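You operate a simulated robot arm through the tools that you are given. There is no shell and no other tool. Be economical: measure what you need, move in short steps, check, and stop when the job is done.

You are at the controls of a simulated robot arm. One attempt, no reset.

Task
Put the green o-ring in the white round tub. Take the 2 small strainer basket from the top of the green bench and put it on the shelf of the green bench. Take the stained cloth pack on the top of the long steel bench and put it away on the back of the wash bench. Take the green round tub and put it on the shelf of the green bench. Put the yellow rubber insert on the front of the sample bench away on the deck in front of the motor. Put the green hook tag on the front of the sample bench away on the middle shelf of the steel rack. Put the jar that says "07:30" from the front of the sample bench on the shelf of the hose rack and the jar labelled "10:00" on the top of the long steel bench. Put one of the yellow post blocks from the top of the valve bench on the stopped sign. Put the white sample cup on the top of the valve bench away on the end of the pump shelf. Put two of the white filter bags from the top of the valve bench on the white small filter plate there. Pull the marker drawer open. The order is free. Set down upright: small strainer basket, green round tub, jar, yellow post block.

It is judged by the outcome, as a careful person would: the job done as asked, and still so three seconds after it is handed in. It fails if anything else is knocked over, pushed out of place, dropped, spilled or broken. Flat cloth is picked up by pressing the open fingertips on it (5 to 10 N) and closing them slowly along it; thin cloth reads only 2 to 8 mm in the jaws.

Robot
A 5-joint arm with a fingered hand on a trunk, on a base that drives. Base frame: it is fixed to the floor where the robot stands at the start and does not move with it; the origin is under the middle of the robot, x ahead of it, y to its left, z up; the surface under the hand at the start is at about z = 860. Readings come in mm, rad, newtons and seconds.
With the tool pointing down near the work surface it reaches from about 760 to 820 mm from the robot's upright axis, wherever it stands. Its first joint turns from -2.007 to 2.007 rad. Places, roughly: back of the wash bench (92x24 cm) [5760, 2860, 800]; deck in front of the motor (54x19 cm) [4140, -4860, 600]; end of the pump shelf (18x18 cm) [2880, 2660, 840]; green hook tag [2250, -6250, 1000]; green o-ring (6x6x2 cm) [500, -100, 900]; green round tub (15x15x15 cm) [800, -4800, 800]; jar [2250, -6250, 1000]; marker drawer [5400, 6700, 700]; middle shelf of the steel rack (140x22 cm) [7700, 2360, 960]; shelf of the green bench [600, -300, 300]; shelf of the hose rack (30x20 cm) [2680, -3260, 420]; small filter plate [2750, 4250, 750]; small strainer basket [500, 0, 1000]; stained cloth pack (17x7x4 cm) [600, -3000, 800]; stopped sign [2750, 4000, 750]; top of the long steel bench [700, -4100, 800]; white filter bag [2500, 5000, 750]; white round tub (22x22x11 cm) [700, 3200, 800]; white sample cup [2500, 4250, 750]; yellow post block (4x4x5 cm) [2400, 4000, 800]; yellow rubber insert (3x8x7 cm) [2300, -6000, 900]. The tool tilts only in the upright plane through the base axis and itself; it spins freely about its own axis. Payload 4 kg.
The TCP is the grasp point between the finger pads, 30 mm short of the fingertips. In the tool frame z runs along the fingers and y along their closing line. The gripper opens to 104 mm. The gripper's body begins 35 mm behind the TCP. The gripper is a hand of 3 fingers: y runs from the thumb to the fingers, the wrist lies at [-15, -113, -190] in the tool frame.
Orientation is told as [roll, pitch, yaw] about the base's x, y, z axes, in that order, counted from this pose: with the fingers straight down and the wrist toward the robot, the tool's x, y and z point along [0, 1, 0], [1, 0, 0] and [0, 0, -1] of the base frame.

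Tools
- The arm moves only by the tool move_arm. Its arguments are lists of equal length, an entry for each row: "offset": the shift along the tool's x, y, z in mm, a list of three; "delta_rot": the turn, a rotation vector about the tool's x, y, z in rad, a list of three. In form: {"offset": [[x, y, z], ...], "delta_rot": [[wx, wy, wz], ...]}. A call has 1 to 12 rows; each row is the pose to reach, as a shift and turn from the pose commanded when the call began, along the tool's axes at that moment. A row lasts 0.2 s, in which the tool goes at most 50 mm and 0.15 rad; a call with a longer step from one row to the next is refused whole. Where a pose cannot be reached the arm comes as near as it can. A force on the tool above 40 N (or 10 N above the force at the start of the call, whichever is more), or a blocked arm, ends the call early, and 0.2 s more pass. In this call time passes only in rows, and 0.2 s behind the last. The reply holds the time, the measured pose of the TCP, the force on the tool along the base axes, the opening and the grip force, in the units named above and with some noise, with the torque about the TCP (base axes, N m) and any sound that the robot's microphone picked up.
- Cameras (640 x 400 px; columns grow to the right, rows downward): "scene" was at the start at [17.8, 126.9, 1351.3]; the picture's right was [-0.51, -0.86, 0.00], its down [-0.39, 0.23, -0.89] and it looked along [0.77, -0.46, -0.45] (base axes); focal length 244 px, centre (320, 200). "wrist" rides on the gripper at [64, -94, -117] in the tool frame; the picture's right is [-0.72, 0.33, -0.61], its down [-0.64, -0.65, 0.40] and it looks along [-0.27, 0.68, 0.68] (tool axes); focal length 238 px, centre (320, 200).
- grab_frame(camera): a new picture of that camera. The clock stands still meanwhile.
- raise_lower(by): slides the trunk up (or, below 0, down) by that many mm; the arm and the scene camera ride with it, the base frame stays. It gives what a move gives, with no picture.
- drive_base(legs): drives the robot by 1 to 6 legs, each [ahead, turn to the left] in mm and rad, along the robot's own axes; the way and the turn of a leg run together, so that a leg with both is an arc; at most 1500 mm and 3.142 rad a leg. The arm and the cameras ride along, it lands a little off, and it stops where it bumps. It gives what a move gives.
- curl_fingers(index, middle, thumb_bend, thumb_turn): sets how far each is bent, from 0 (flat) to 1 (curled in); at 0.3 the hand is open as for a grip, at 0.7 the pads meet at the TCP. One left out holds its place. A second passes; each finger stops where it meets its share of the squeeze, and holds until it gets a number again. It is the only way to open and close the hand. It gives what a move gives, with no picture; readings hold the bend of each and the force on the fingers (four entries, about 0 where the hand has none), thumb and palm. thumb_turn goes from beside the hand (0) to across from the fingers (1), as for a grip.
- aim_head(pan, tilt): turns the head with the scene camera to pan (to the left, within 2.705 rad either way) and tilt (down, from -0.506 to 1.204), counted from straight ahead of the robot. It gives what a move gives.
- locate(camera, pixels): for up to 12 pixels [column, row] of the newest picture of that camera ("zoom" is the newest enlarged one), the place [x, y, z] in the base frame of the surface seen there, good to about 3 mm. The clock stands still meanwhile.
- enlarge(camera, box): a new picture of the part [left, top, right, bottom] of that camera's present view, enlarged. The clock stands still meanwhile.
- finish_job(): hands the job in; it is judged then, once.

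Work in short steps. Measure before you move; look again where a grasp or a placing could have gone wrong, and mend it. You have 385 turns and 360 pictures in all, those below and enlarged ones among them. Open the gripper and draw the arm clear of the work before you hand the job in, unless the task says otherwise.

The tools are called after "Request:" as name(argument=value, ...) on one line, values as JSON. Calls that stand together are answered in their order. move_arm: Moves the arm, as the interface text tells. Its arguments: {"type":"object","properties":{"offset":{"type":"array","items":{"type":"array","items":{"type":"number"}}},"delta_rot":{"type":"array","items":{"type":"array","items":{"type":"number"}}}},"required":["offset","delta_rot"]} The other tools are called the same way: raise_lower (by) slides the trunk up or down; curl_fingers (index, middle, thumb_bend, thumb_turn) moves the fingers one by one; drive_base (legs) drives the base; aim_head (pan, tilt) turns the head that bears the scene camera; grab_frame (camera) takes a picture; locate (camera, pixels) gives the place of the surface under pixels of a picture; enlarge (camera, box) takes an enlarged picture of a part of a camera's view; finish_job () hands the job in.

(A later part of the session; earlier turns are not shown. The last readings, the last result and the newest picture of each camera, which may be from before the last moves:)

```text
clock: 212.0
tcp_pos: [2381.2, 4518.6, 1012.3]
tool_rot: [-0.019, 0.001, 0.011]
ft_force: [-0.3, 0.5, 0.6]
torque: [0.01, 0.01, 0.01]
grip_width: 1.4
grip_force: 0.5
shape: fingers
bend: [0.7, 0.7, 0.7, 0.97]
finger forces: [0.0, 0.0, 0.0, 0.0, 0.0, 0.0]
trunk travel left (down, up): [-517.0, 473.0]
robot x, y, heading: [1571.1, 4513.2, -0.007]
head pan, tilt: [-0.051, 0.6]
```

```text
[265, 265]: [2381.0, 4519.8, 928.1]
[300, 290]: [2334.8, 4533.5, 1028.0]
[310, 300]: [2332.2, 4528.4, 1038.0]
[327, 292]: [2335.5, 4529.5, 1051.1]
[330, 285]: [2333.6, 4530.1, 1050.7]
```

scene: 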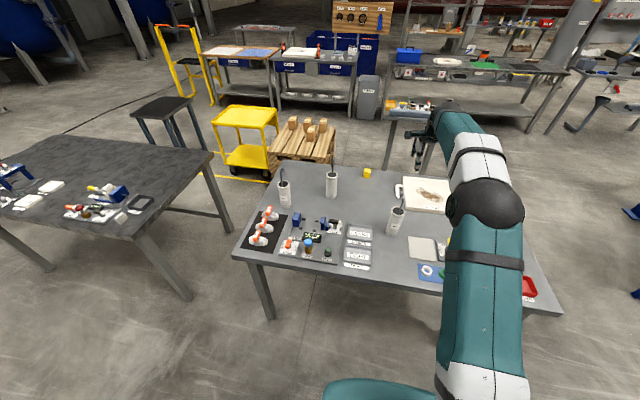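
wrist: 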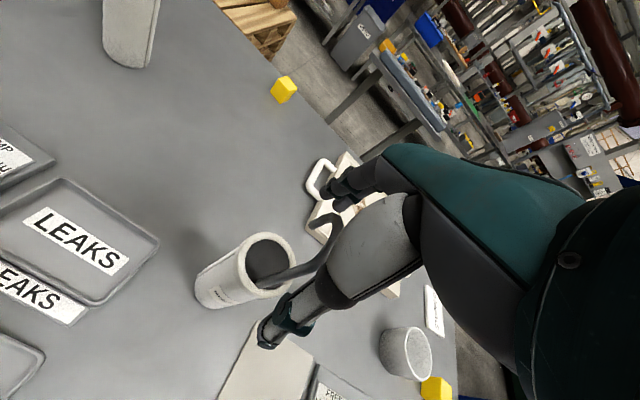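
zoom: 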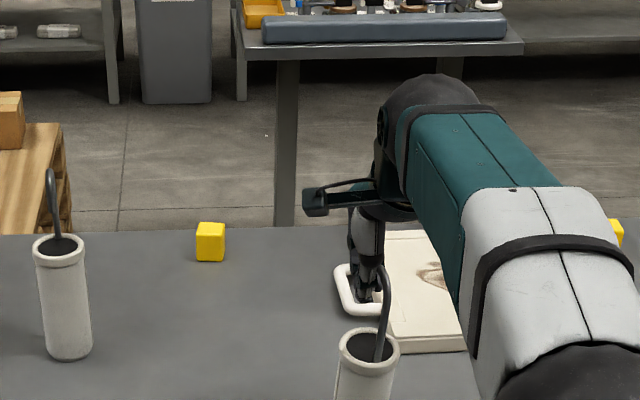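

The hook appears beside the fingers on the -y side. I'll take a fresh wrist picture and locate the hook precisely.

Request:
grab_frame(camera="wrist")

Request:
locate(camera="wrist", pixels=[[265, 265], [300, 305], [318, 306], [328, 298], [333, 290], [302, 258], [255, 300], [270, 308], [360, 250], [320, 235]])

Request:
locate(camera="zoom", pixels=[[380, 355], [383, 310], [387, 280], [382, 266], [362, 275], [372, 300], [342, 345], [399, 345]])

```text
297 pictures are left
```

wrist: 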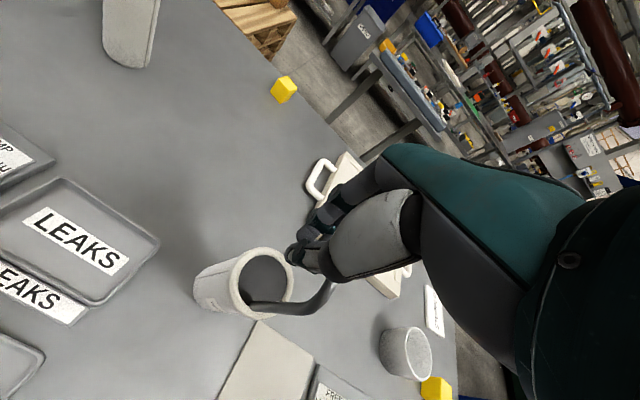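

```text
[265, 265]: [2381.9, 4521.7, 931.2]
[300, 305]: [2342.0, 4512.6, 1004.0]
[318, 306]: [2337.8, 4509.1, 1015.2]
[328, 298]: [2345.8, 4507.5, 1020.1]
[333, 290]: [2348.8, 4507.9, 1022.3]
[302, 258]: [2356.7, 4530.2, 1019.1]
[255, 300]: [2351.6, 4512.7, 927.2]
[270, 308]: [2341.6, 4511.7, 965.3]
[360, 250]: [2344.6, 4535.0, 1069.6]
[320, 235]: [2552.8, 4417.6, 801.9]
```

```text
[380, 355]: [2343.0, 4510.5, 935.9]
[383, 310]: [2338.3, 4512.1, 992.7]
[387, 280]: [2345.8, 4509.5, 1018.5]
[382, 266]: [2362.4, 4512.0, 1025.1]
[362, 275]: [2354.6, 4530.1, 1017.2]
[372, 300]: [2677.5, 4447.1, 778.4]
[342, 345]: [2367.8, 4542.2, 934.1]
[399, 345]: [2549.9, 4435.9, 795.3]
```

The bag slid about 20 mm and the hook slipped past the thumb; it now stands at (2340–2382, 4509). I'll open and re-centre by 20 mm in -x, then 10 mm in -y.

Request:
curl_fingers(index=0.3, middle=0.3, thumb_bend=0.3)

Request:
move_arm(offset=[[0, -20, 0], [-11, -20, 0]], delta_rot=[[0, 0, 0], [0, 0, 0]])

Request:
grab_frame(camera="wrist")

Request:
enlarge(camera="scene", box=[300, 140, 400, 220])

```text
clock: 213.0
tcp_pos: [2383.2, 4518.3, 1013.1]
tool_rot: [-0.019, 0.001, 0.011]
ft_force: [0.5, 0.1, -0.6]
torque: [-0.05, -0.02, 0.01]
grip_width: 103.0
grip_force: 0.0
shape: fingers
bend: [0.3, 0.3, 0.3, 0.97]
finger forces: [0.0, 0.0, 0.0, 0.0, 0.0, 0.0]
trunk travel left (down, up): [-517.0, 473.0]
robot x, y, heading: [1576.5, 4518.0, -0.008]
head pan, tilt: [-0.051, 0.6]
```

```text
clock: 213.6
tcp_pos: [2362.2, 4506.7, 1012.0]
tool_rot: [-0.027, 0.0, 0.005]
ft_force: [-0.1, 0.6, 0.0]
torque: [0.03, 0.03, -0.02]
grip_width: 102.9
grip_force: 0.0
shape: fingers
bend: [0.3, 0.3, 0.3, 0.97]
finger forces: [0.1, 0.0, 0.0, 0.0, 0.0, 0.0]
trunk travel left (down, up): [-517.0, 473.0]
robot x, y, heading: [1572.1, 4515.5, -0.008]
head pan, tilt: [-0.051, 0.6]
```

```text
296 pictures are left
```

wrist: 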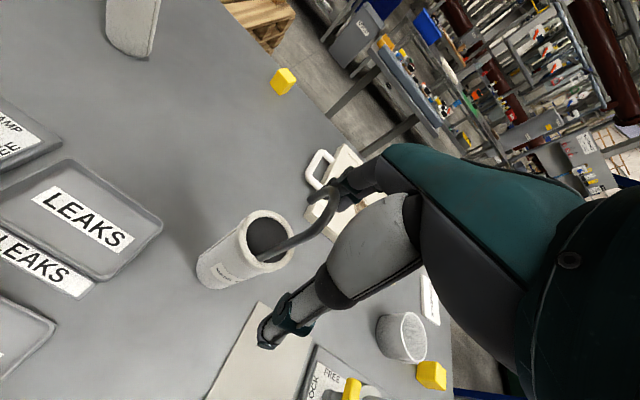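

```text
5.00 times, centred on (350, 180) of scene
```

zoom: 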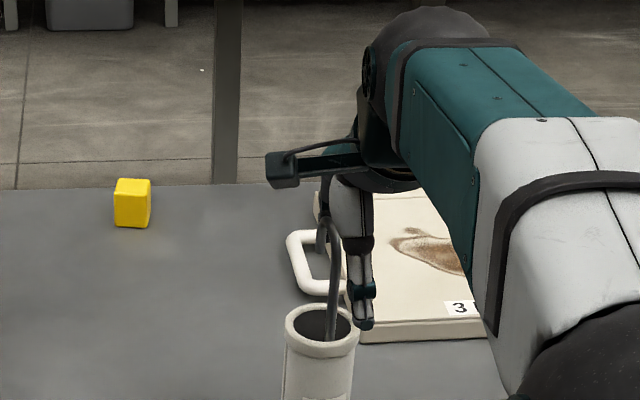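

Request:
locate(camera="zoom", pixels=[[335, 310], [337, 260], [326, 220], [318, 245], [360, 265], [363, 315], [365, 240]])

Request:
locate(camera="wrist", pixels=[[270, 252], [300, 240], [325, 215], [315, 190], [300, 300], [345, 190]])

```text
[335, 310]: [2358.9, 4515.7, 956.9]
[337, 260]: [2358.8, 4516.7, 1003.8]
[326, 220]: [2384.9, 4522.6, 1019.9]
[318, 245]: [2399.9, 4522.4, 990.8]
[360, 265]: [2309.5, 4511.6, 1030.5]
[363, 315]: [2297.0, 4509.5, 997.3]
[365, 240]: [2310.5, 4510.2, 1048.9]
```

```text
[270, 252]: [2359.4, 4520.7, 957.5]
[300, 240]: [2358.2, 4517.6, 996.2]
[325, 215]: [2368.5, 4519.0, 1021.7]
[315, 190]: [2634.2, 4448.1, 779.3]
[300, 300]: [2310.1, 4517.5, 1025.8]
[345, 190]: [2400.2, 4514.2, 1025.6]
```

The bag had only rocked and is upright again, with the hook back at x 2359–2400, y≈4512. I'll re-centre to (2380,4512) and close in smaller steps.

Request:
move_arm(offset=[[5, 18, 3]], delta_rot=[[0, 0, 0]])

Request:
curl_fingers(index=0.5, middle=0.5, thumb_bend=0.5)

Request:
enlarge(camera="wrist", box=[190, 170, 390, 310])

Request:
enlarge(camera="scene", box=[300, 140, 400, 220])

```text
clock: 214.0
tcp_pos: [2381.6, 4512.3, 1009.6]
tool_rot: [-0.024, -0.003, 0.008]
ft_force: [-0.1, -0.9, 0.5]
torque: [0.02, 0.0, 0.0]
grip_width: 102.7
grip_force: 0.1
shape: fingers
bend: [0.3, 0.3, 0.3, 0.97]
finger forces: [0.0, 0.0, 0.0, 0.1, 0.1, 0.0]
trunk travel left (down, up): [-517.0, 473.0]
robot x, y, heading: [1571.2, 4511.5, -0.006]
head pan, tilt: [-0.051, 0.6]
```

```text
clock: 215.0
tcp_pos: [2381.1, 4514.0, 1010.1]
tool_rot: [-0.022, 0.0, 0.007]
ft_force: [0.0, -0.2, -0.2]
torque: [0.02, -0.01, 0.03]
grip_width: 53.0
grip_force: 0.2
shape: fingers
bend: [0.5, 0.5, 0.5, 0.97]
finger forces: [0.2, 0.1, 0.0, 0.0, 0.1, 0.0]
trunk travel left (down, up): [-517.0, 473.0]
robot x, y, heading: [1571.4, 4516.4, -0.003]
head pan, tilt: [-0.051, 0.6]
```

```text
2.86 times, centred on (290, 240) of wrist
```

zoom: 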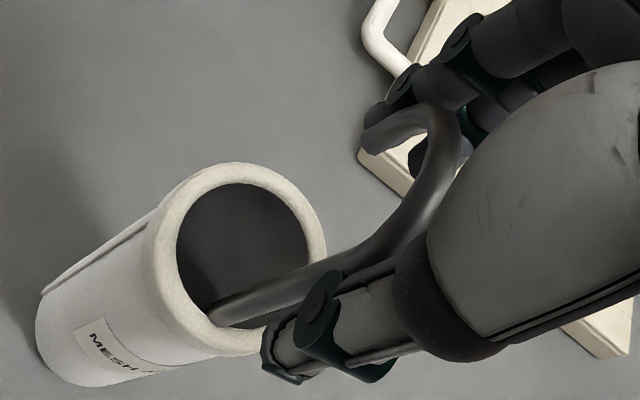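

```text
5.00 times, centred on (350, 180) of scene
```

zoom: 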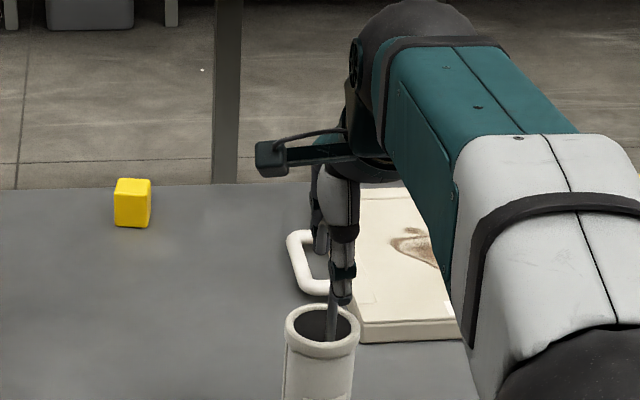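

The thumb is behind the stem and the fingers face the hook's tip, just touching. Closing gently further.

Request:
curl_fingers(index=0.58, middle=0.58, thumb_bend=0.55)

Request:
enlarge(camera="wrist", box=[190, 170, 390, 310])

```text
clock: 216.0
tcp_pos: [2381.0, 4511.5, 1008.2]
tool_rot: [-0.024, -0.001, 0.007]
ft_force: [0.9, 0.1, -0.6]
torque: [0.01, -0.01, -0.03]
grip_width: 44.6
grip_force: 3.2
shape: fingers
bend: [0.53, 0.57, 0.53, 0.97]
finger forces: [2.6, 0.0, 0.1, 0.0, 2.7, 0.1]
trunk travel left (down, up): [-517.0, 473.0]
robot x, y, heading: [1575.9, 4516.8, -0.008]
head pan, tilt: [-0.051, 0.6]
```

```text
2.86 times, centred on (290, 240) of wrist
```

zoom: 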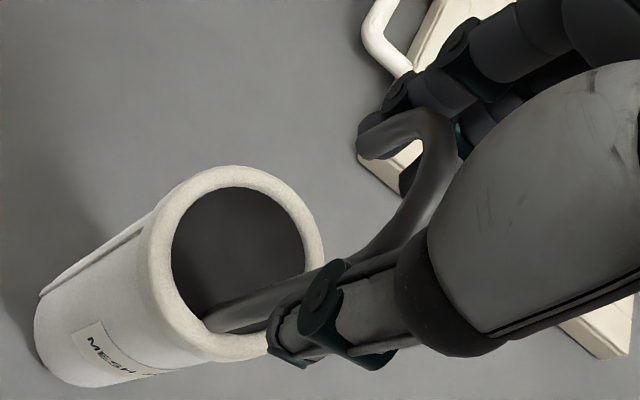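

Index and thumb hold the hook at 2.7 N. Squeezing a bit more, then a small lift.

Request:
curl_fingers(index=0.66, middle=0.6, thumb_bend=0.62)

Request:
raise_lower(by=15)

Request:
grab_frame(camera="wrist")

```text
clock: 217.0
tcp_pos: [2381.2, 4512.0, 1010.3]
tool_rot: [-0.022, -0.001, 0.007]
ft_force: [-0.7, 0.9, 0.3]
torque: [0.01, 0.01, 0.03]
grip_width: 16.4
grip_force: 0.0
shape: fingers
bend: [0.66, 0.6, 0.62, 0.97]
finger forces: [0.0, 0.1, 0.0, 0.0, 0.0, 0.0]
trunk travel left (down, up): [-517.0, 473.0]
robot x, y, heading: [1572.1, 4511.8, -0.004]
head pan, tilt: [-0.051, 0.6]
```

```text
clock: 217.7
tcp_pos: [2381.0, 4513.1, 1025.3]
tool_rot: [-0.021, 0.001, 0.007]
ft_force: [0.1, -0.5, -0.9]
torque: [0.02, -0.01, 0.0]
grip_width: 16.4
grip_force: 0.1
shape: fingers
bend: [0.66, 0.6, 0.62, 0.97]
finger forces: [0.1, 0.0, 0.1, 0.0, 0.0, 0.1]
trunk travel left (down, up): [-532.0, 458.0]
robot x, y, heading: [1574.2, 4511.8, -0.007]
head pan, tilt: [-0.051, 0.6]
```

```text
291 pictures are left
```

wrist: 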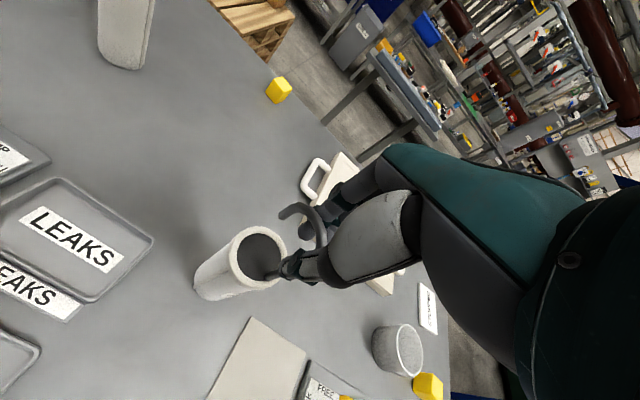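

The hook slips because its plane lies along the closing line. It needs closing along y, so I should stand south of the bench. I'll open, rise clear, and check the base's footprint.

Request:
curl_fingers(index=0.3, middle=0.3, thumb_bend=0.3)

Request:
raise_lower(by=200)

Request:
grab_frame(camera="wrist")

Request:
aim_head(pan=0.3, tilt=1.2)

Request:
grab_frame(camera="scene")

```text
clock: 218.7
tcp_pos: [2380.8, 4511.2, 1024.1]
tool_rot: [-0.02, 0.0, 0.007]
ft_force: [0.4, -0.5, 1.2]
torque: [0.03, 0.01, 0.06]
grip_width: 102.7
grip_force: 0.1
shape: fingers
bend: [0.3, 0.3, 0.3, 0.97]
finger forces: [0.0, 0.0, 0.0, 0.0, 0.0, 0.0]
trunk travel left (down, up): [-532.0, 458.0]
robot x, y, heading: [1573.0, 4512.0, -0.007]
head pan, tilt: [-0.051, 0.6]
```

```text
clock: 220.8
tcp_pos: [2381.3, 4511.0, 1224.2]
tool_rot: [-0.022, 0.0, 0.007]
ft_force: [0.1, -0.3, 0.0]
torque: [0.0, 0.02, 0.04]
grip_width: 102.7
grip_force: 0.0
shape: fingers
bend: [0.3, 0.3, 0.3, 0.97]
finger forces: [0.1, 0.1, 0.1, 0.1, 0.1, 0.0]
trunk travel left (down, up): [-732.0, 258.0]
robot x, y, heading: [1574.2, 4513.0, -0.009]
head pan, tilt: [-0.051, 0.6]
```

```text
290 pictures are left
```

wrist: 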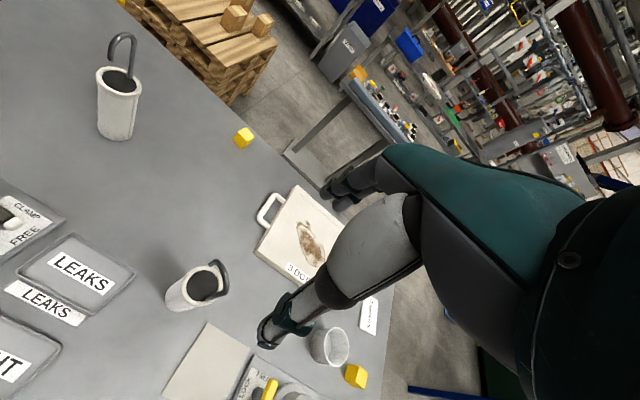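

```text
clock: 221.8
tcp_pos: [2380.6, 4513.0, 1224.6]
tool_rot: [-0.023, 0.0, 0.007]
ft_force: [0.5, -0.1, 0.1]
torque: [0.0, 0.03, 0.0]
grip_width: 102.7
grip_force: 0.0
shape: fingers
bend: [0.3, 0.3, 0.3, 0.97]
finger forces: [0.1, 0.0, 0.0, 0.0, 0.0, 0.0]
trunk travel left (down, up): [-732.0, 258.0]
robot x, y, heading: [1574.3, 4515.4, -0.004]
head pan, tilt: [0.3, 1.201]
```

```text
289 pictures are left
```

scene: 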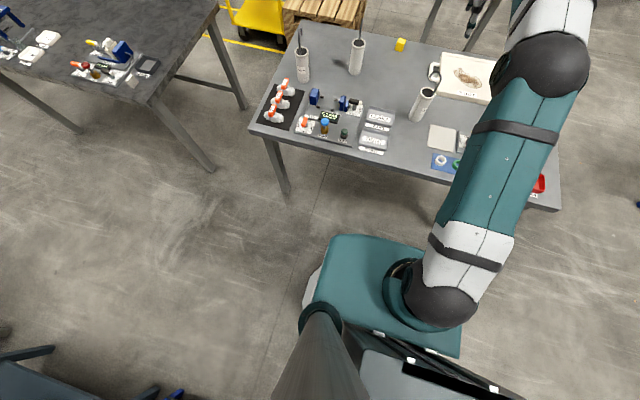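

Locating the front of the base, and the bag's hook as it stands now.

Request:
locate(camera="scene", pixels=[[335, 240], [420, 250], [305, 300], [455, 350], [435, 300]])

Request:
enlarge(camera="wrist", box=[150, 240, 250, 320])

Request:
locate(camera="wrist", pixels=[[198, 265], [210, 268], [218, 272], [218, 262], [225, 275], [227, 285], [224, 293], [215, 293], [203, 290]])

```text
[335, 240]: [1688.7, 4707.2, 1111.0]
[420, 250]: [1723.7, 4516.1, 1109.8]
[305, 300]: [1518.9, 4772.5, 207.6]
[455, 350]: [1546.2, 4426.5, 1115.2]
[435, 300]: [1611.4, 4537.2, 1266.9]
```

```text
5.00 times, centred on (200, 280) of wrist
```

zoom: 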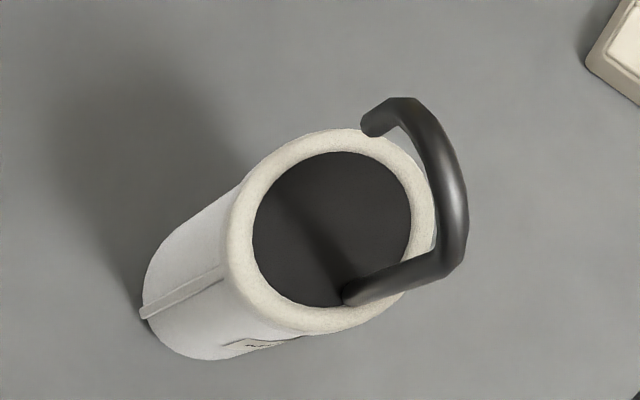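

```text
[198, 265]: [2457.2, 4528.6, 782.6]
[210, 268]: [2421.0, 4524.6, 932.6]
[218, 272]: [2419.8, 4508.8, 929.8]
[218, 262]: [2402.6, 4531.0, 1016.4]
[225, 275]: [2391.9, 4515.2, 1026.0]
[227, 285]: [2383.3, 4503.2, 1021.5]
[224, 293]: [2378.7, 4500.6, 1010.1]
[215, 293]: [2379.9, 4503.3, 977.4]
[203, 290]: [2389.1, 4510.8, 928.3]
```

The bag turned about its axis, so its hook plane now runs at 51° (from (2378,4500) to (2403,4531)). Standing north-west at (1764,5023) and facing -0.68 rad lets the jaws close square across the hook.

Request:
drive_base(legs=[[0, 1.218], [545, 0], [0, -1.897]])

Request:
grab_frame(camera="wrist")

```text
clock: 232.5
tcp_pos: [2403.4, 4553.3, 1224.5]
tool_rot: [-0.023, -0.001, -0.617]
ft_force: [-0.2, 0.4, 0.1]
torque: [0.0, -0.02, 0.0]
grip_width: 102.9
grip_force: 0.1
shape: fingers
bend: [0.3, 0.3, 0.3, 0.97]
finger forces: [0.0, 0.0, 0.0, 0.0, 0.0, 0.1]
trunk travel left (down, up): [-732.0, 258.0]
robot x, y, heading: [1750.0, 5025.6, -0.635]
head pan, tilt: [0.3, 1.201]
```

```text
287 pictures are left
```

wrist: 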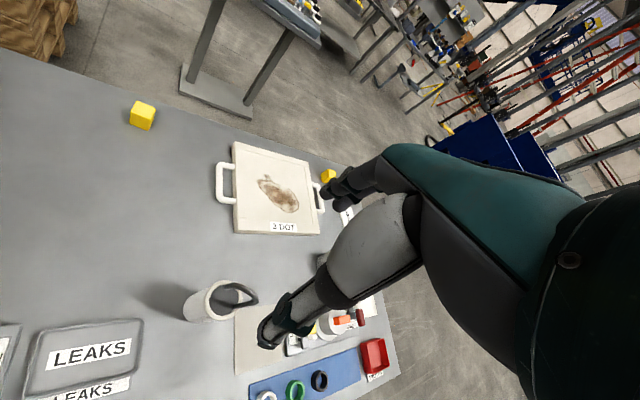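

Fine-tuning with a turn of -0.047 rad and 12 mm ahead.

Request:
drive_base(legs=[[0, -0.047], [12, 0]])

Request:
grab_frame(camera="wrist")

Request:
enlarge(camera="wrist", box=[170, 250, 290, 346])

```text
clock: 233.7
tcp_pos: [2391.2, 4515.2, 1223.7]
tool_rot: [-0.024, 0.001, -0.664]
ft_force: [0.3, -0.1, 0.5]
torque: [-0.03, 0.0, 0.0]
grip_width: 102.9
grip_force: 0.0
shape: fingers
bend: [0.3, 0.3, 0.3, 0.97]
finger forces: [0.0, 0.0, 0.1, 0.0, 0.1, 0.0]
trunk travel left (down, up): [-732.0, 258.0]
robot x, y, heading: [1763.4, 5019.5, -0.675]
head pan, tilt: [0.3, 1.201]
```

```text
286 pictures are left
```

wrist: 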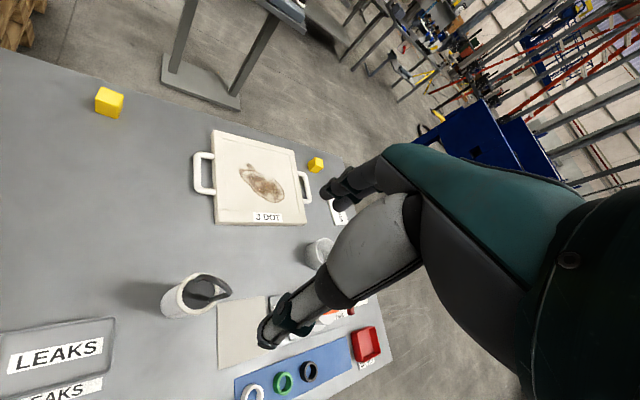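

```text
4.17 times, centred on (230, 298) of wrist
```

zoom: 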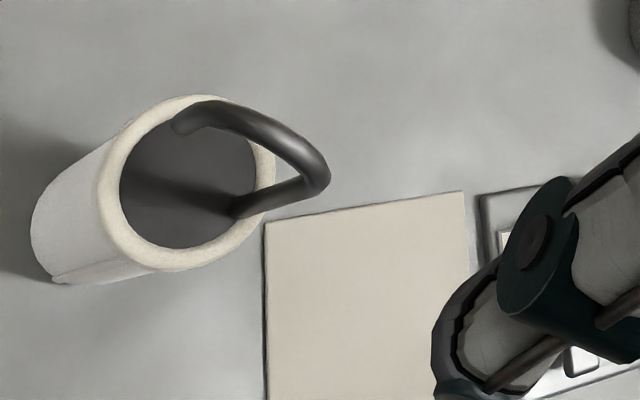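

Request:
locate(camera="zoom", pixels=[[190, 122], [235, 115], [290, 145], [318, 175], [300, 192], [245, 205], [185, 255], [190, 97]])

```text
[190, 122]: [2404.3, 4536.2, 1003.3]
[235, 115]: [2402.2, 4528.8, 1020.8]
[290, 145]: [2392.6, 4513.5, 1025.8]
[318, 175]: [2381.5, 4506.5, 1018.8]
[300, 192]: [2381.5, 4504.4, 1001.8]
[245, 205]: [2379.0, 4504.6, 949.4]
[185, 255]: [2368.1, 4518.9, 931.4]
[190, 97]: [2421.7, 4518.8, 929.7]
```

The hook's mid-point is (2392,4519), square across the jaws. Shifting 4 mm, lowering to z 1021 and closing.

Request:
move_arm(offset=[[4, -1, 0]], delta_rot=[[0, 0, 0]])

Request:
raise_lower(by=-203)

Request:
curl_fingers(index=0.7, middle=0.7, thumb_bend=0.7)

Request:
enlarge(camera="wrist", box=[190, 170, 390, 310])

```text
clock: 234.1
tcp_pos: [2393.4, 4518.2, 1224.2]
tool_rot: [-0.021, -0.002, -0.663]
ft_force: [0.1, 0.0, -0.6]
torque: [0.0, -0.01, 0.02]
grip_width: 102.7
grip_force: 0.0
shape: fingers
bend: [0.3, 0.3, 0.3, 0.97]
finger forces: [0.0, 0.0, 0.0, 0.0, 0.1, 0.0]
trunk travel left (down, up): [-732.0, 258.0]
robot x, y, heading: [1765.4, 5023.0, -0.677]
head pan, tilt: [0.3, 1.201]
```

```text
clock: 236.3
tcp_pos: [2393.4, 4518.2, 1021.4]
tool_rot: [-0.021, -0.001, -0.663]
ft_force: [-0.5, -0.3, -0.1]
torque: [0.01, -0.01, -0.03]
grip_width: 102.8
grip_force: 0.1
shape: fingers
bend: [0.3, 0.3, 0.3, 0.97]
finger forces: [0.0, 0.0, 0.0, 0.1, 0.0, 0.1]
trunk travel left (down, up): [-529.0, 461.0]
robot x, y, heading: [1764.4, 5021.1, -0.676]
head pan, tilt: [0.3, 1.201]
```

```text
clock: 237.3
tcp_pos: [2393.2, 4518.4, 1021.4]
tool_rot: [-0.021, 0.001, -0.663]
ft_force: [-0.1, 0.2, 0.0]
torque: [-0.03, 0.02, 0.0]
grip_width: 1.5
grip_force: 0.1
shape: fingers
bend: [0.7, 0.7, 0.7, 0.97]
finger forces: [0.1, 0.2, 0.0, 0.0, 0.0, 0.0]
trunk travel left (down, up): [-529.0, 461.0]
robot x, y, heading: [1760.8, 5019.4, -0.675]
head pan, tilt: [0.3, 1.201]
```

```text
2.86 times, centred on (290, 240) of wrist
```

zoom: 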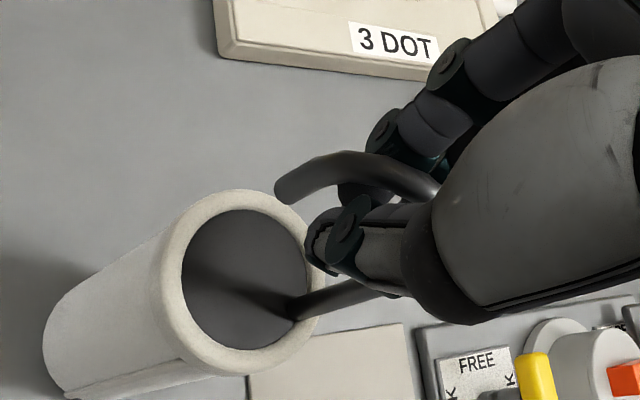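

The fingers meet beneath the hook's curl, caging it like the basket handle. Lifting 20 mm and watching the load.

Request:
raise_lower(by=20)

Request:
grab_frame(camera="wrist")

```text
clock: 237.9
tcp_pos: [2392.7, 4518.8, 1042.1]
tool_rot: [-0.021, 0.0, -0.662]
ft_force: [-1.1, 0.5, -0.6]
torque: [0.02, -0.02, 0.04]
grip_width: 2.2
grip_force: 0.3
shape: fingers
bend: [0.7, 0.7, 0.7, 0.97]
finger forces: [0.5, 0.2, 0.1, 0.0, 0.4, 0.0]
trunk travel left (down, up): [-549.0, 441.0]
robot x, y, heading: [1761.4, 5023.1, -0.679]
head pan, tilt: [0.3, 1.201]
```

```text
283 pictures are left
```

wrist: 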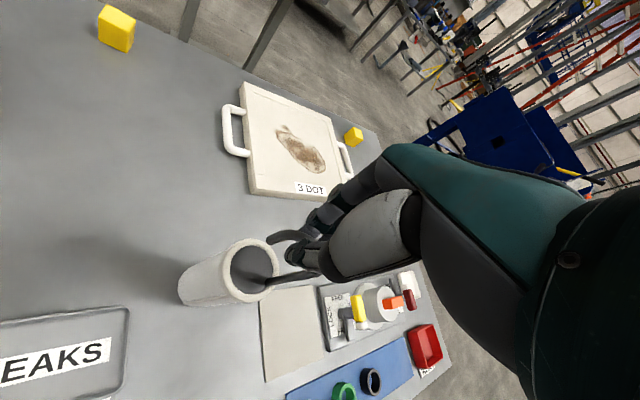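

Request:
raise_lower(by=25)

Request:
grab_frame(camera="wrist")

Request:
aim_head(pan=0.1, tilt=0.75)

Request:
grab_frame(camera="scene")

```text
clock: 238.6
tcp_pos: [2393.6, 4518.3, 1066.6]
tool_rot: [-0.019, -0.001, -0.663]
ft_force: [-0.3, 0.5, -1.3]
torque: [0.0, -0.01, -0.02]
grip_width: 1.9
grip_force: 0.6
shape: fingers
bend: [0.7, 0.7, 0.7, 0.97]
finger forces: [0.5, 0.0, 0.0, 0.1, 0.5, 0.0]
trunk travel left (down, up): [-574.0, 416.0]
robot x, y, heading: [1757.8, 5022.3, -0.683]
head pan, tilt: [0.3, 1.201]
```

```text
282 pictures are left
```

wrist: 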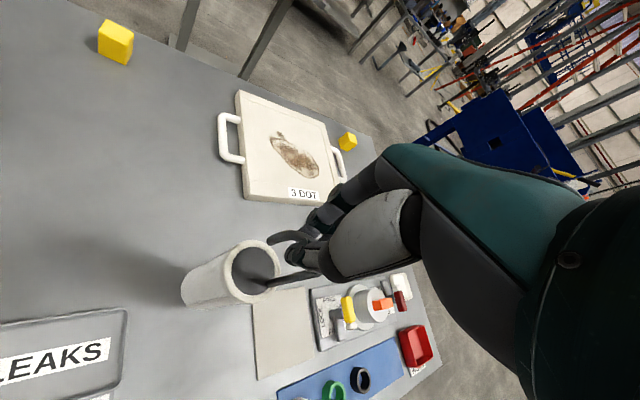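

```text
clock: 239.5
tcp_pos: [2393.2, 4518.6, 1066.5]
tool_rot: [-0.019, 0.001, -0.663]
ft_force: [-0.4, 0.3, -1.1]
torque: [0.0, 0.01, -0.01]
grip_width: 1.8
grip_force: 0.7
shape: fingers
bend: [0.7, 0.7, 0.7, 0.97]
finger forces: [0.4, 0.1, 0.0, 0.1, 0.5, 0.0]
trunk travel left (down, up): [-574.0, 416.0]
robot x, y, heading: [1759.5, 5017.8, -0.678]
head pan, tilt: [0.099, 0.75]
```

```text
281 pictures are left
```

scene: 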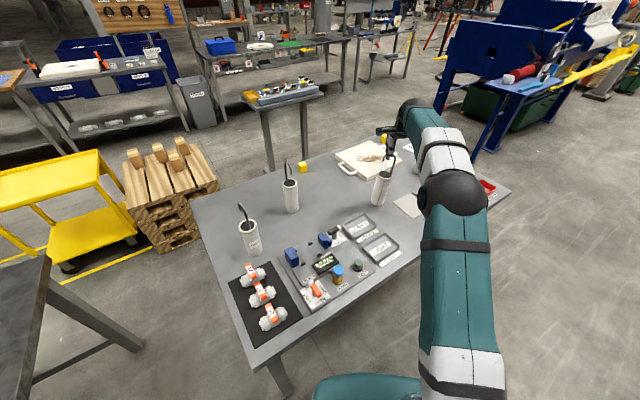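

The bag hangs clear. I'll raise it above the other hooks, then drive to face the plate from the west at about (1825,4272).

Request:
raise_lower(by=260)

Request:
drive_base(legs=[[0, -0.893], [748, 0], [0, 1.571], [60, 0]])

Request:
grab_frame(camera="wrist")

Request:
grab_frame(camera="scene")

```text
clock: 242.2
tcp_pos: [2393.2, 4518.7, 1325.9]
tool_rot: [-0.021, 0.0, -0.664]
ft_force: [-0.5, 0.1, -1.6]
torque: [0.01, 0.01, 0.02]
grip_width: 1.9
grip_force: 0.3
shape: fingers
bend: [0.7, 0.7, 0.7, 0.97]
finger forces: [0.5, 0.1, 0.1, 0.1, 0.6, 0.0]
trunk travel left (down, up): [-834.0, 156.0]
robot x, y, heading: [1757.4, 5017.1, -0.677]
head pan, tilt: [0.099, 0.75]
```

```text
clock: 253.0
tcp_pos: [2642.3, 4276.5, 1324.8]
tool_rot: [-0.022, 0.003, 0.029]
ft_force: [0.1, -0.5, -1.5]
torque: [-0.01, 0.04, -0.01]
grip_width: 2.8
grip_force: 1.4
shape: fingers
bend: [0.69, 0.7, 0.69, 0.97]
finger forces: [1.0, 0.1, 0.0, 0.0, 0.8, 0.0]
trunk travel left (down, up): [-834.0, 156.0]
robot x, y, heading: [1833.7, 4260.3, 0.012]
head pan, tilt: [0.099, 0.75]
```

```text
280 pictures are left
```

wrist: 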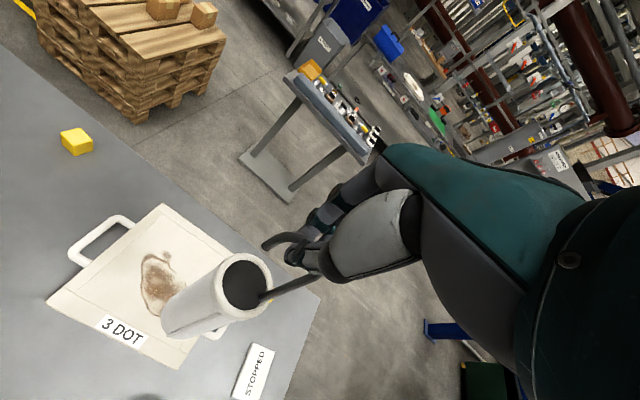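

```text
279 pictures are left
```

scene: 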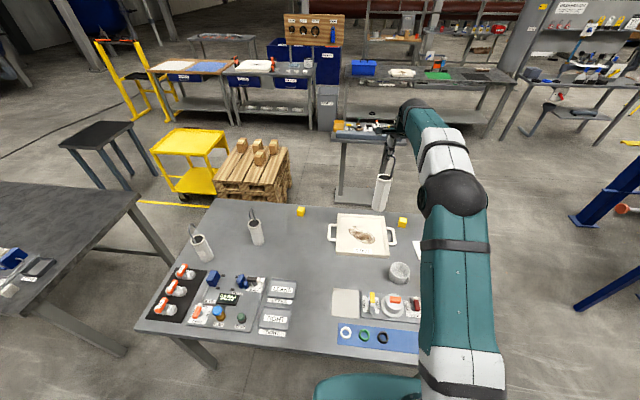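

The TCP is above the plate's near-right quarter (2642,4276). Lowering to just above contact.

Request:
raise_lower(by=-250)

Request:
grab_frame(camera="wrist")

Request:
enlarge(camera="scene", box=[310, 180, 438, 260])

```text
clock: 255.6
tcp_pos: [2641.0, 4276.5, 1076.5]
tool_rot: [-0.02, 0.001, 0.028]
ft_force: [-0.5, -0.3, -0.6]
torque: [-0.04, 0.02, 0.0]
grip_width: 3.2
grip_force: 1.0
shape: fingers
bend: [0.69, 0.7, 0.69, 0.97]
finger forces: [0.9, 0.2, 0.0, 0.0, 0.9, 0.1]
trunk travel left (down, up): [-584.0, 406.0]
robot x, y, heading: [1838.2, 4259.8, 0.009]
head pan, tilt: [0.099, 0.75]
```

```text
278 pictures are left
```

wrist: 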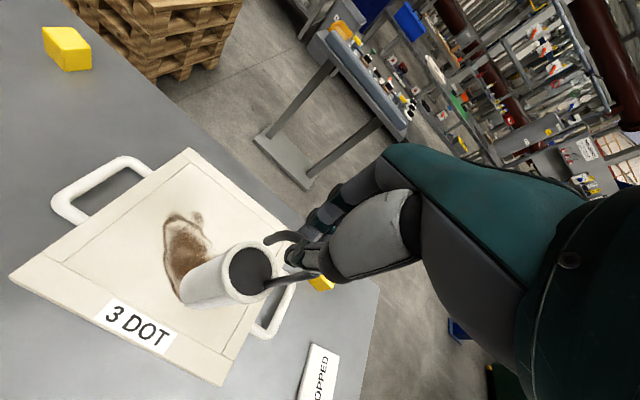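

```text
5.00 times, centred on (374, 220) of scene
```

zoom: 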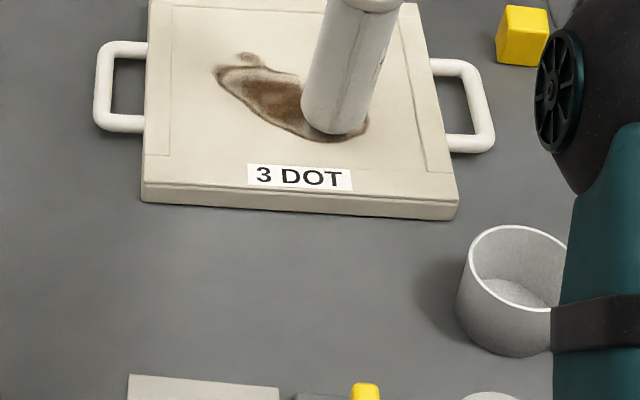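

Request:
raise_lower(by=-16)

Request:
grab_frame(camera="wrist")

```text
clock: 256.2
tcp_pos: [2639.5, 4276.5, 1060.8]
tool_rot: [-0.021, 0.0, 0.027]
ft_force: [0.6, -0.9, -0.1]
torque: [0.01, 0.01, -0.02]
grip_width: 1.6
grip_force: 0.5
shape: fingers
bend: [0.7, 0.7, 0.7, 0.97]
finger forces: [0.1, 0.2, 0.0, 0.0, 0.0, 0.0]
trunk travel left (down, up): [-568.0, 422.0]
robot x, y, heading: [1831.8, 4263.0, 0.008]
head pan, tilt: [0.099, 0.75]
```

```text
276 pictures are left
```

wrist: 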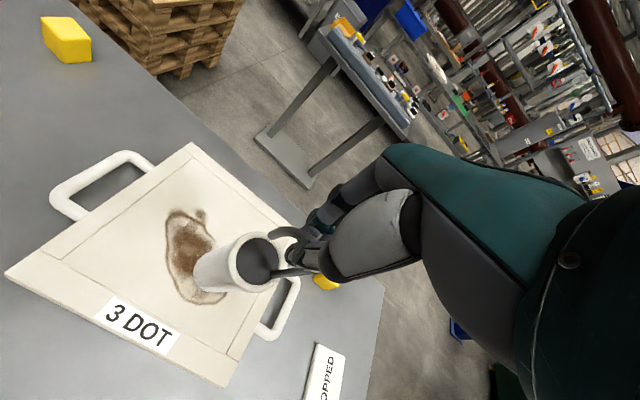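

The load is off and the bag stands on the plate. I'll lower 8 mm more, open and rise.

Request:
raise_lower(by=-8)

Request:
curl_fingers(index=0.3, middle=0.3, thumb_bend=0.3)

Request:
raise_lower(by=250)

Request:
grab_frame(camera="wrist")

Request:
grab_frame(camera="scene")

```text
clock: 256.8
tcp_pos: [2640.5, 4277.7, 1052.3]
tool_rot: [-0.021, 0.001, 0.028]
ft_force: [0.8, -0.1, 0.2]
torque: [0.0, 0.02, -0.02]
grip_width: 1.4
grip_force: 0.2
shape: fingers
bend: [0.7, 0.7, 0.7, 0.97]
finger forces: [0.0, 0.1, 0.0, 0.0, 0.1, 0.0]
trunk travel left (down, up): [-560.0, 430.0]
robot x, y, heading: [1832.7, 4263.9, 0.014]
head pan, tilt: [0.099, 0.75]
```

```text
clock: 257.8
tcp_pos: [2641.4, 4276.1, 1053.7]
tool_rot: [-0.022, -0.001, 0.026]
ft_force: [0.1, -0.1, 0.3]
torque: [0.0, -0.01, -0.01]
grip_width: 103.0
grip_force: 0.1
shape: fingers
bend: [0.3, 0.3, 0.3, 0.97]
finger forces: [0.1, 0.0, 0.1, 0.0, 0.0, 0.0]
trunk travel left (down, up): [-560.0, 430.0]
robot x, y, heading: [1832.6, 4261.2, 0.008]
head pan, tilt: [0.099, 0.75]
```

```text
clock: 260.3
tcp_pos: [2640.7, 4276.5, 1302.5]
tool_rot: [-0.023, 0.001, 0.026]
ft_force: [-0.2, 0.4, 0.4]
torque: [0.01, -0.02, 0.0]
grip_width: 103.0
grip_force: 0.0
shape: fingers
bend: [0.3, 0.3, 0.3, 0.97]
finger forces: [0.1, 0.0, 0.0, 0.0, 0.0, 0.0]
trunk travel left (down, up): [-810.0, 180.0]
robot x, y, heading: [1833.7, 4263.6, 0.006]
head pan, tilt: [0.099, 0.75]
```

```text
275 pictures are left
```

wrist: 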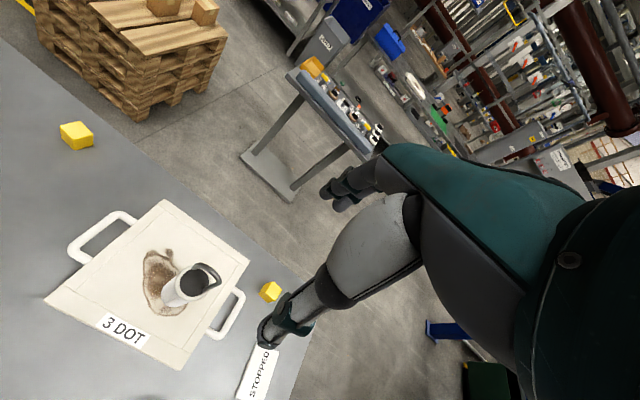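

```text
274 pictures are left
```

scene: 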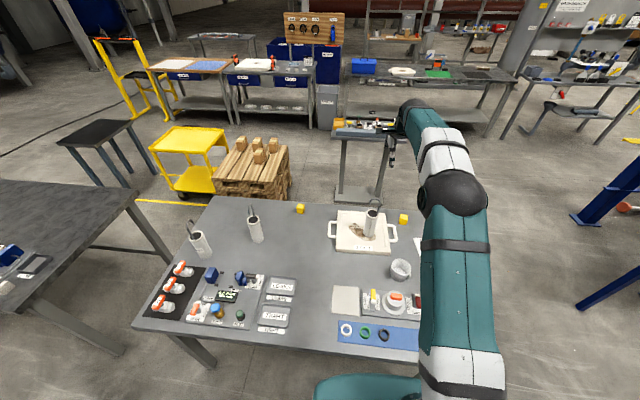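

The first bag stands on the plate. Now I'll check the hook direction on the other two bags.

Request:
enlarge(camera="scene", box=[180, 195, 276, 265])

Request:
locate(camera="zoom", pixels=[[465, 70], [470, 90], [480, 70], [495, 75], [500, 100], [60, 195], [75, 190], [85, 225], [55, 220], [460, 175], [536, 168], [490, 165]])

```text
5.71 times, centred on (228, 230) of scene
```

zoom: 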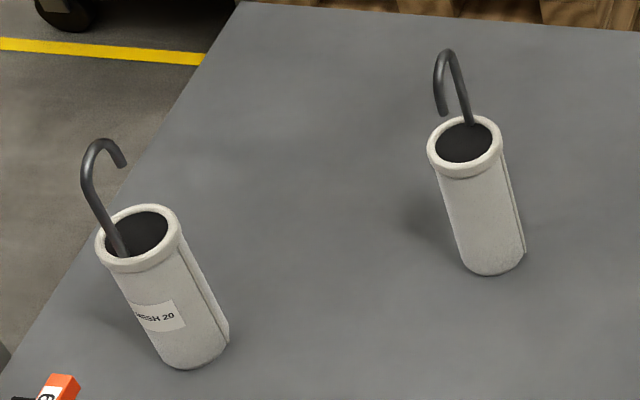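

```text
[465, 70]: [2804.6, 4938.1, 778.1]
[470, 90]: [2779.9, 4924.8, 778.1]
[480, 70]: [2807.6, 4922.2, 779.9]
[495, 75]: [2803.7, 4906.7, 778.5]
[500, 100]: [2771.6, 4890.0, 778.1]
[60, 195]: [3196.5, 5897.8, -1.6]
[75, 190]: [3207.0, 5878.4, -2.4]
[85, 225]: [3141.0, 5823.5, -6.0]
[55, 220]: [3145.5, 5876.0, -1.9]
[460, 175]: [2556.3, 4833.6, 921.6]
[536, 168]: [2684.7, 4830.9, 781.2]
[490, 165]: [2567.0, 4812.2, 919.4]
```

Request:
locate(camera="zoom", pixels=[[441, 105], [437, 75], [448, 51], [459, 75], [468, 110], [122, 160], [105, 143], [85, 165], [95, 200], [120, 245], [465, 118], [465, 170]])

```text
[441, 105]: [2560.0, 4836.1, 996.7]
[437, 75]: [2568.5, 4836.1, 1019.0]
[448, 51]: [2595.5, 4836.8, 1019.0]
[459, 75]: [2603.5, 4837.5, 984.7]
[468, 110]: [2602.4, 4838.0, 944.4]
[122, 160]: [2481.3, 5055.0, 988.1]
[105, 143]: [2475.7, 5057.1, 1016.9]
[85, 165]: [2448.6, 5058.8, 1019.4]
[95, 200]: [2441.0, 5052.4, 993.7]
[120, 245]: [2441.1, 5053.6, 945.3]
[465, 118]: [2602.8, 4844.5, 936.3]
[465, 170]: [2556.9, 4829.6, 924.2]
```

The other hooks also lie in the x-plane. For the bag at (2461,5055) I'll approach diagonally from the north-west at about -40°, so that closing also turns the hook square to the jaws.

Request:
drive_base(legs=[[-100, 0], [0, 1.48], [1315, 0], [0, -2.2]])

Request:
grab_frame(camera="wrist")

```text
clock: 276.5
tcp_pos: [2448.1, 5054.8, 1303.0]
tool_rot: [-0.023, 0.001, -0.672]
ft_force: [-0.3, 0.5, 0.2]
torque: [0.0, 0.0, 0.01]
grip_width: 102.8
grip_force: 0.1
shape: fingers
bend: [0.3, 0.3, 0.3, 0.97]
finger forces: [0.0, 0.0, 0.0, 0.0, 0.0, 0.1]
trunk travel left (down, up): [-810.0, 180.0]
robot x, y, heading: [1817.8, 5562.8, -0.687]
head pan, tilt: [0.099, 0.75]
```

```text
272 pictures are left
```

wrist: 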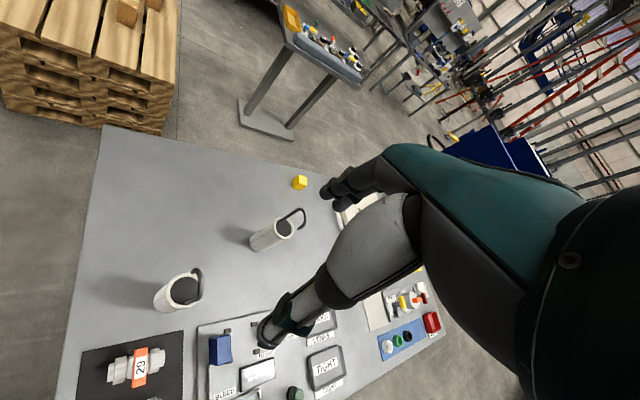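

Request:
enlarge(camera="wrist", box=[140, 250, 220, 320])

Request:
locate(camera="zoom", pixels=[[410, 140], [425, 145], [435, 180], [435, 215], [425, 250], [400, 260], [370, 275], [440, 200]])

```text
5.71 times, centred on (180, 285) of wrist
```

zoom: 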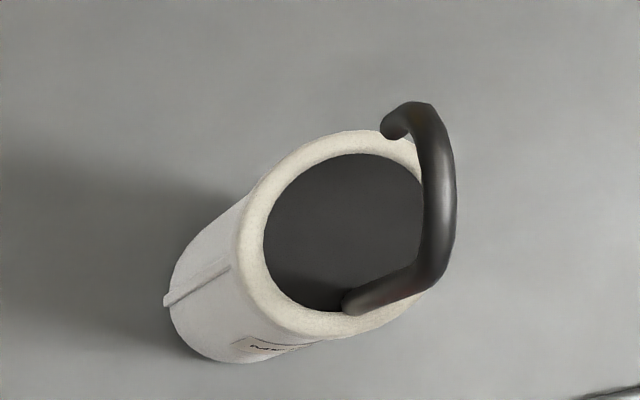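

```text
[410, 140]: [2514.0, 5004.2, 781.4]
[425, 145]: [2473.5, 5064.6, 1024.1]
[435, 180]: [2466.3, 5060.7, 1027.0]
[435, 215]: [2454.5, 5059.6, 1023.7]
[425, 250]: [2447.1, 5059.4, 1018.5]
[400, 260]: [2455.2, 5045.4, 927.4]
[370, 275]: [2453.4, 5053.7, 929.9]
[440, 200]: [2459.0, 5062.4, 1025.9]
```

Centring over the hook's middle (2461,5058), lowering to z 1021 and closing gently.

Request:
move_arm(offset=[[10, 8, 0]], delta_rot=[[0, 0, 0]])

Request:
raise_lower(by=-281)

Request:
curl_fingers(index=0.55, middle=0.55, thumb_bend=0.55)

Request:
enlarge(camera="wrist", box=[190, 170, 390, 310])

```text
clock: 276.9
tcp_pos: [2460.8, 5057.8, 1299.5]
tool_rot: [-0.013, 0.001, -0.665]
ft_force: [0.1, 0.4, 0.0]
torque: [0.01, -0.01, 0.02]
grip_width: 102.7
grip_force: 0.1
shape: fingers
bend: [0.3, 0.3, 0.3, 0.97]
finger forces: [0.0, 0.0, 0.0, 0.1, 0.0, 0.0]
trunk travel left (down, up): [-810.0, 180.0]
robot x, y, heading: [1820.6, 5561.3, -0.686]
head pan, tilt: [0.099, 0.75]
```

```text
clock: 279.8
tcp_pos: [2461.7, 5057.6, 1020.4]
tool_rot: [-0.015, 0.0, -0.665]
ft_force: [-0.5, -0.6, 0.2]
torque: [-0.01, 0.04, 0.0]
grip_width: 102.9
grip_force: 0.0
shape: fingers
bend: [0.3, 0.3, 0.3, 0.97]
finger forces: [0.1, 0.1, 0.0, 0.1, 0.0, 0.1]
trunk travel left (down, up): [-529.0, 461.0]
robot x, y, heading: [1820.6, 5562.2, -0.684]
head pan, tilt: [0.099, 0.75]
```

```text
clock: 280.8
tcp_pos: [2460.3, 5057.8, 1020.0]
tool_rot: [-0.013, 0.0, -0.667]
ft_force: [0.5, -0.6, -0.2]
torque: [0.01, 0.0, 0.0]
grip_width: 39.6
grip_force: 0.1
shape: fingers
bend: [0.55, 0.55, 0.55, 0.97]
finger forces: [0.0, 0.0, 0.1, 0.1, 0.0, 0.1]
trunk travel left (down, up): [-529.0, 461.0]
robot x, y, heading: [1823.5, 5564.4, -0.688]
head pan, tilt: [0.099, 0.75]
```

```text
2.86 times, centred on (290, 240) of wrist
```

zoom: 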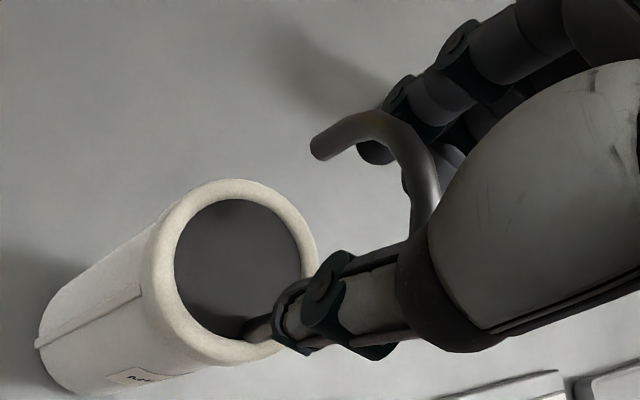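

Request:
curl_fingers(index=0.7, middle=0.7, thumb_bend=0.7)

Request:
enlarge(camera="wrist", box=[190, 170, 390, 310])

```text
clock: 281.8
tcp_pos: [2461.2, 5056.8, 1019.5]
tool_rot: [-0.014, 0.001, -0.667]
ft_force: [0.6, -0.1, -0.3]
torque: [0.01, -0.01, -0.01]
grip_width: 1.5
grip_force: 0.1
shape: fingers
bend: [0.7, 0.7, 0.7, 0.97]
finger forces: [0.2, 0.0, 0.0, 0.1, 0.1, 0.0]
trunk travel left (down, up): [-529.0, 461.0]
robot x, y, heading: [1821.7, 5565.8, -0.688]
head pan, tilt: [0.099, 0.75]
```

```text
2.86 times, centred on (290, 240) of wrist
```

zoom: 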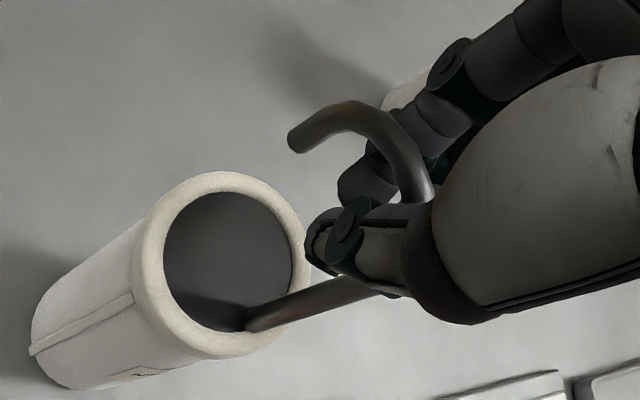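

The fingers meet inside the hook again. Lifting in two stages.

Request:
raise_lower(by=30)

Request:
raise_lower(by=30)

Request:
grab_frame(camera="wrist")

Request:
grab_frame(camera="scene")

```text
clock: 282.5
tcp_pos: [2460.4, 5057.2, 1050.5]
tool_rot: [-0.014, 0.0, -0.667]
ft_force: [0.6, 0.4, -0.7]
torque: [0.0, -0.04, -0.01]
grip_width: 2.1
grip_force: 0.4
shape: fingers
bend: [0.7, 0.7, 0.69, 0.97]
finger forces: [0.5, 0.2, 0.1, 0.0, 0.8, 0.0]
trunk travel left (down, up): [-559.0, 431.0]
robot x, y, heading: [1820.1, 5559.6, -0.689]
head pan, tilt: [0.099, 0.75]
```

```text
clock: 283.2
tcp_pos: [2460.3, 5057.9, 1079.6]
tool_rot: [-0.014, 0.001, -0.666]
ft_force: [0.1, -0.3, -0.2]
torque: [-0.04, -0.01, 0.0]
grip_width: 2.4
grip_force: 0.9
shape: fingers
bend: [0.7, 0.7, 0.69, 0.97]
finger forces: [0.5, 0.2, 0.1, 0.0, 0.8, 0.0]
trunk travel left (down, up): [-589.0, 401.0]
robot x, y, heading: [1821.2, 5560.3, -0.687]
head pan, tilt: [0.099, 0.75]
```

```text
268 pictures are left
```

wrist: 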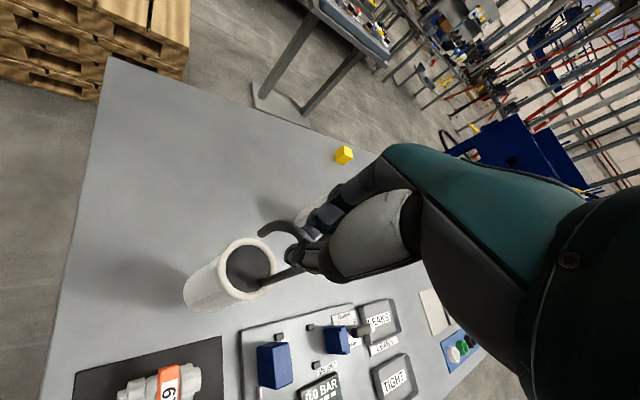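

```text
267 pictures are left
```

scene: 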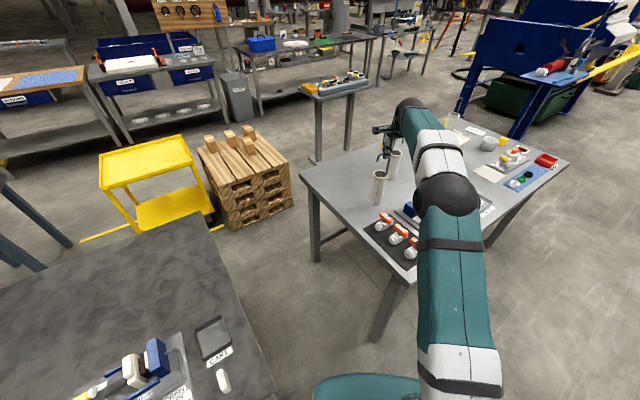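

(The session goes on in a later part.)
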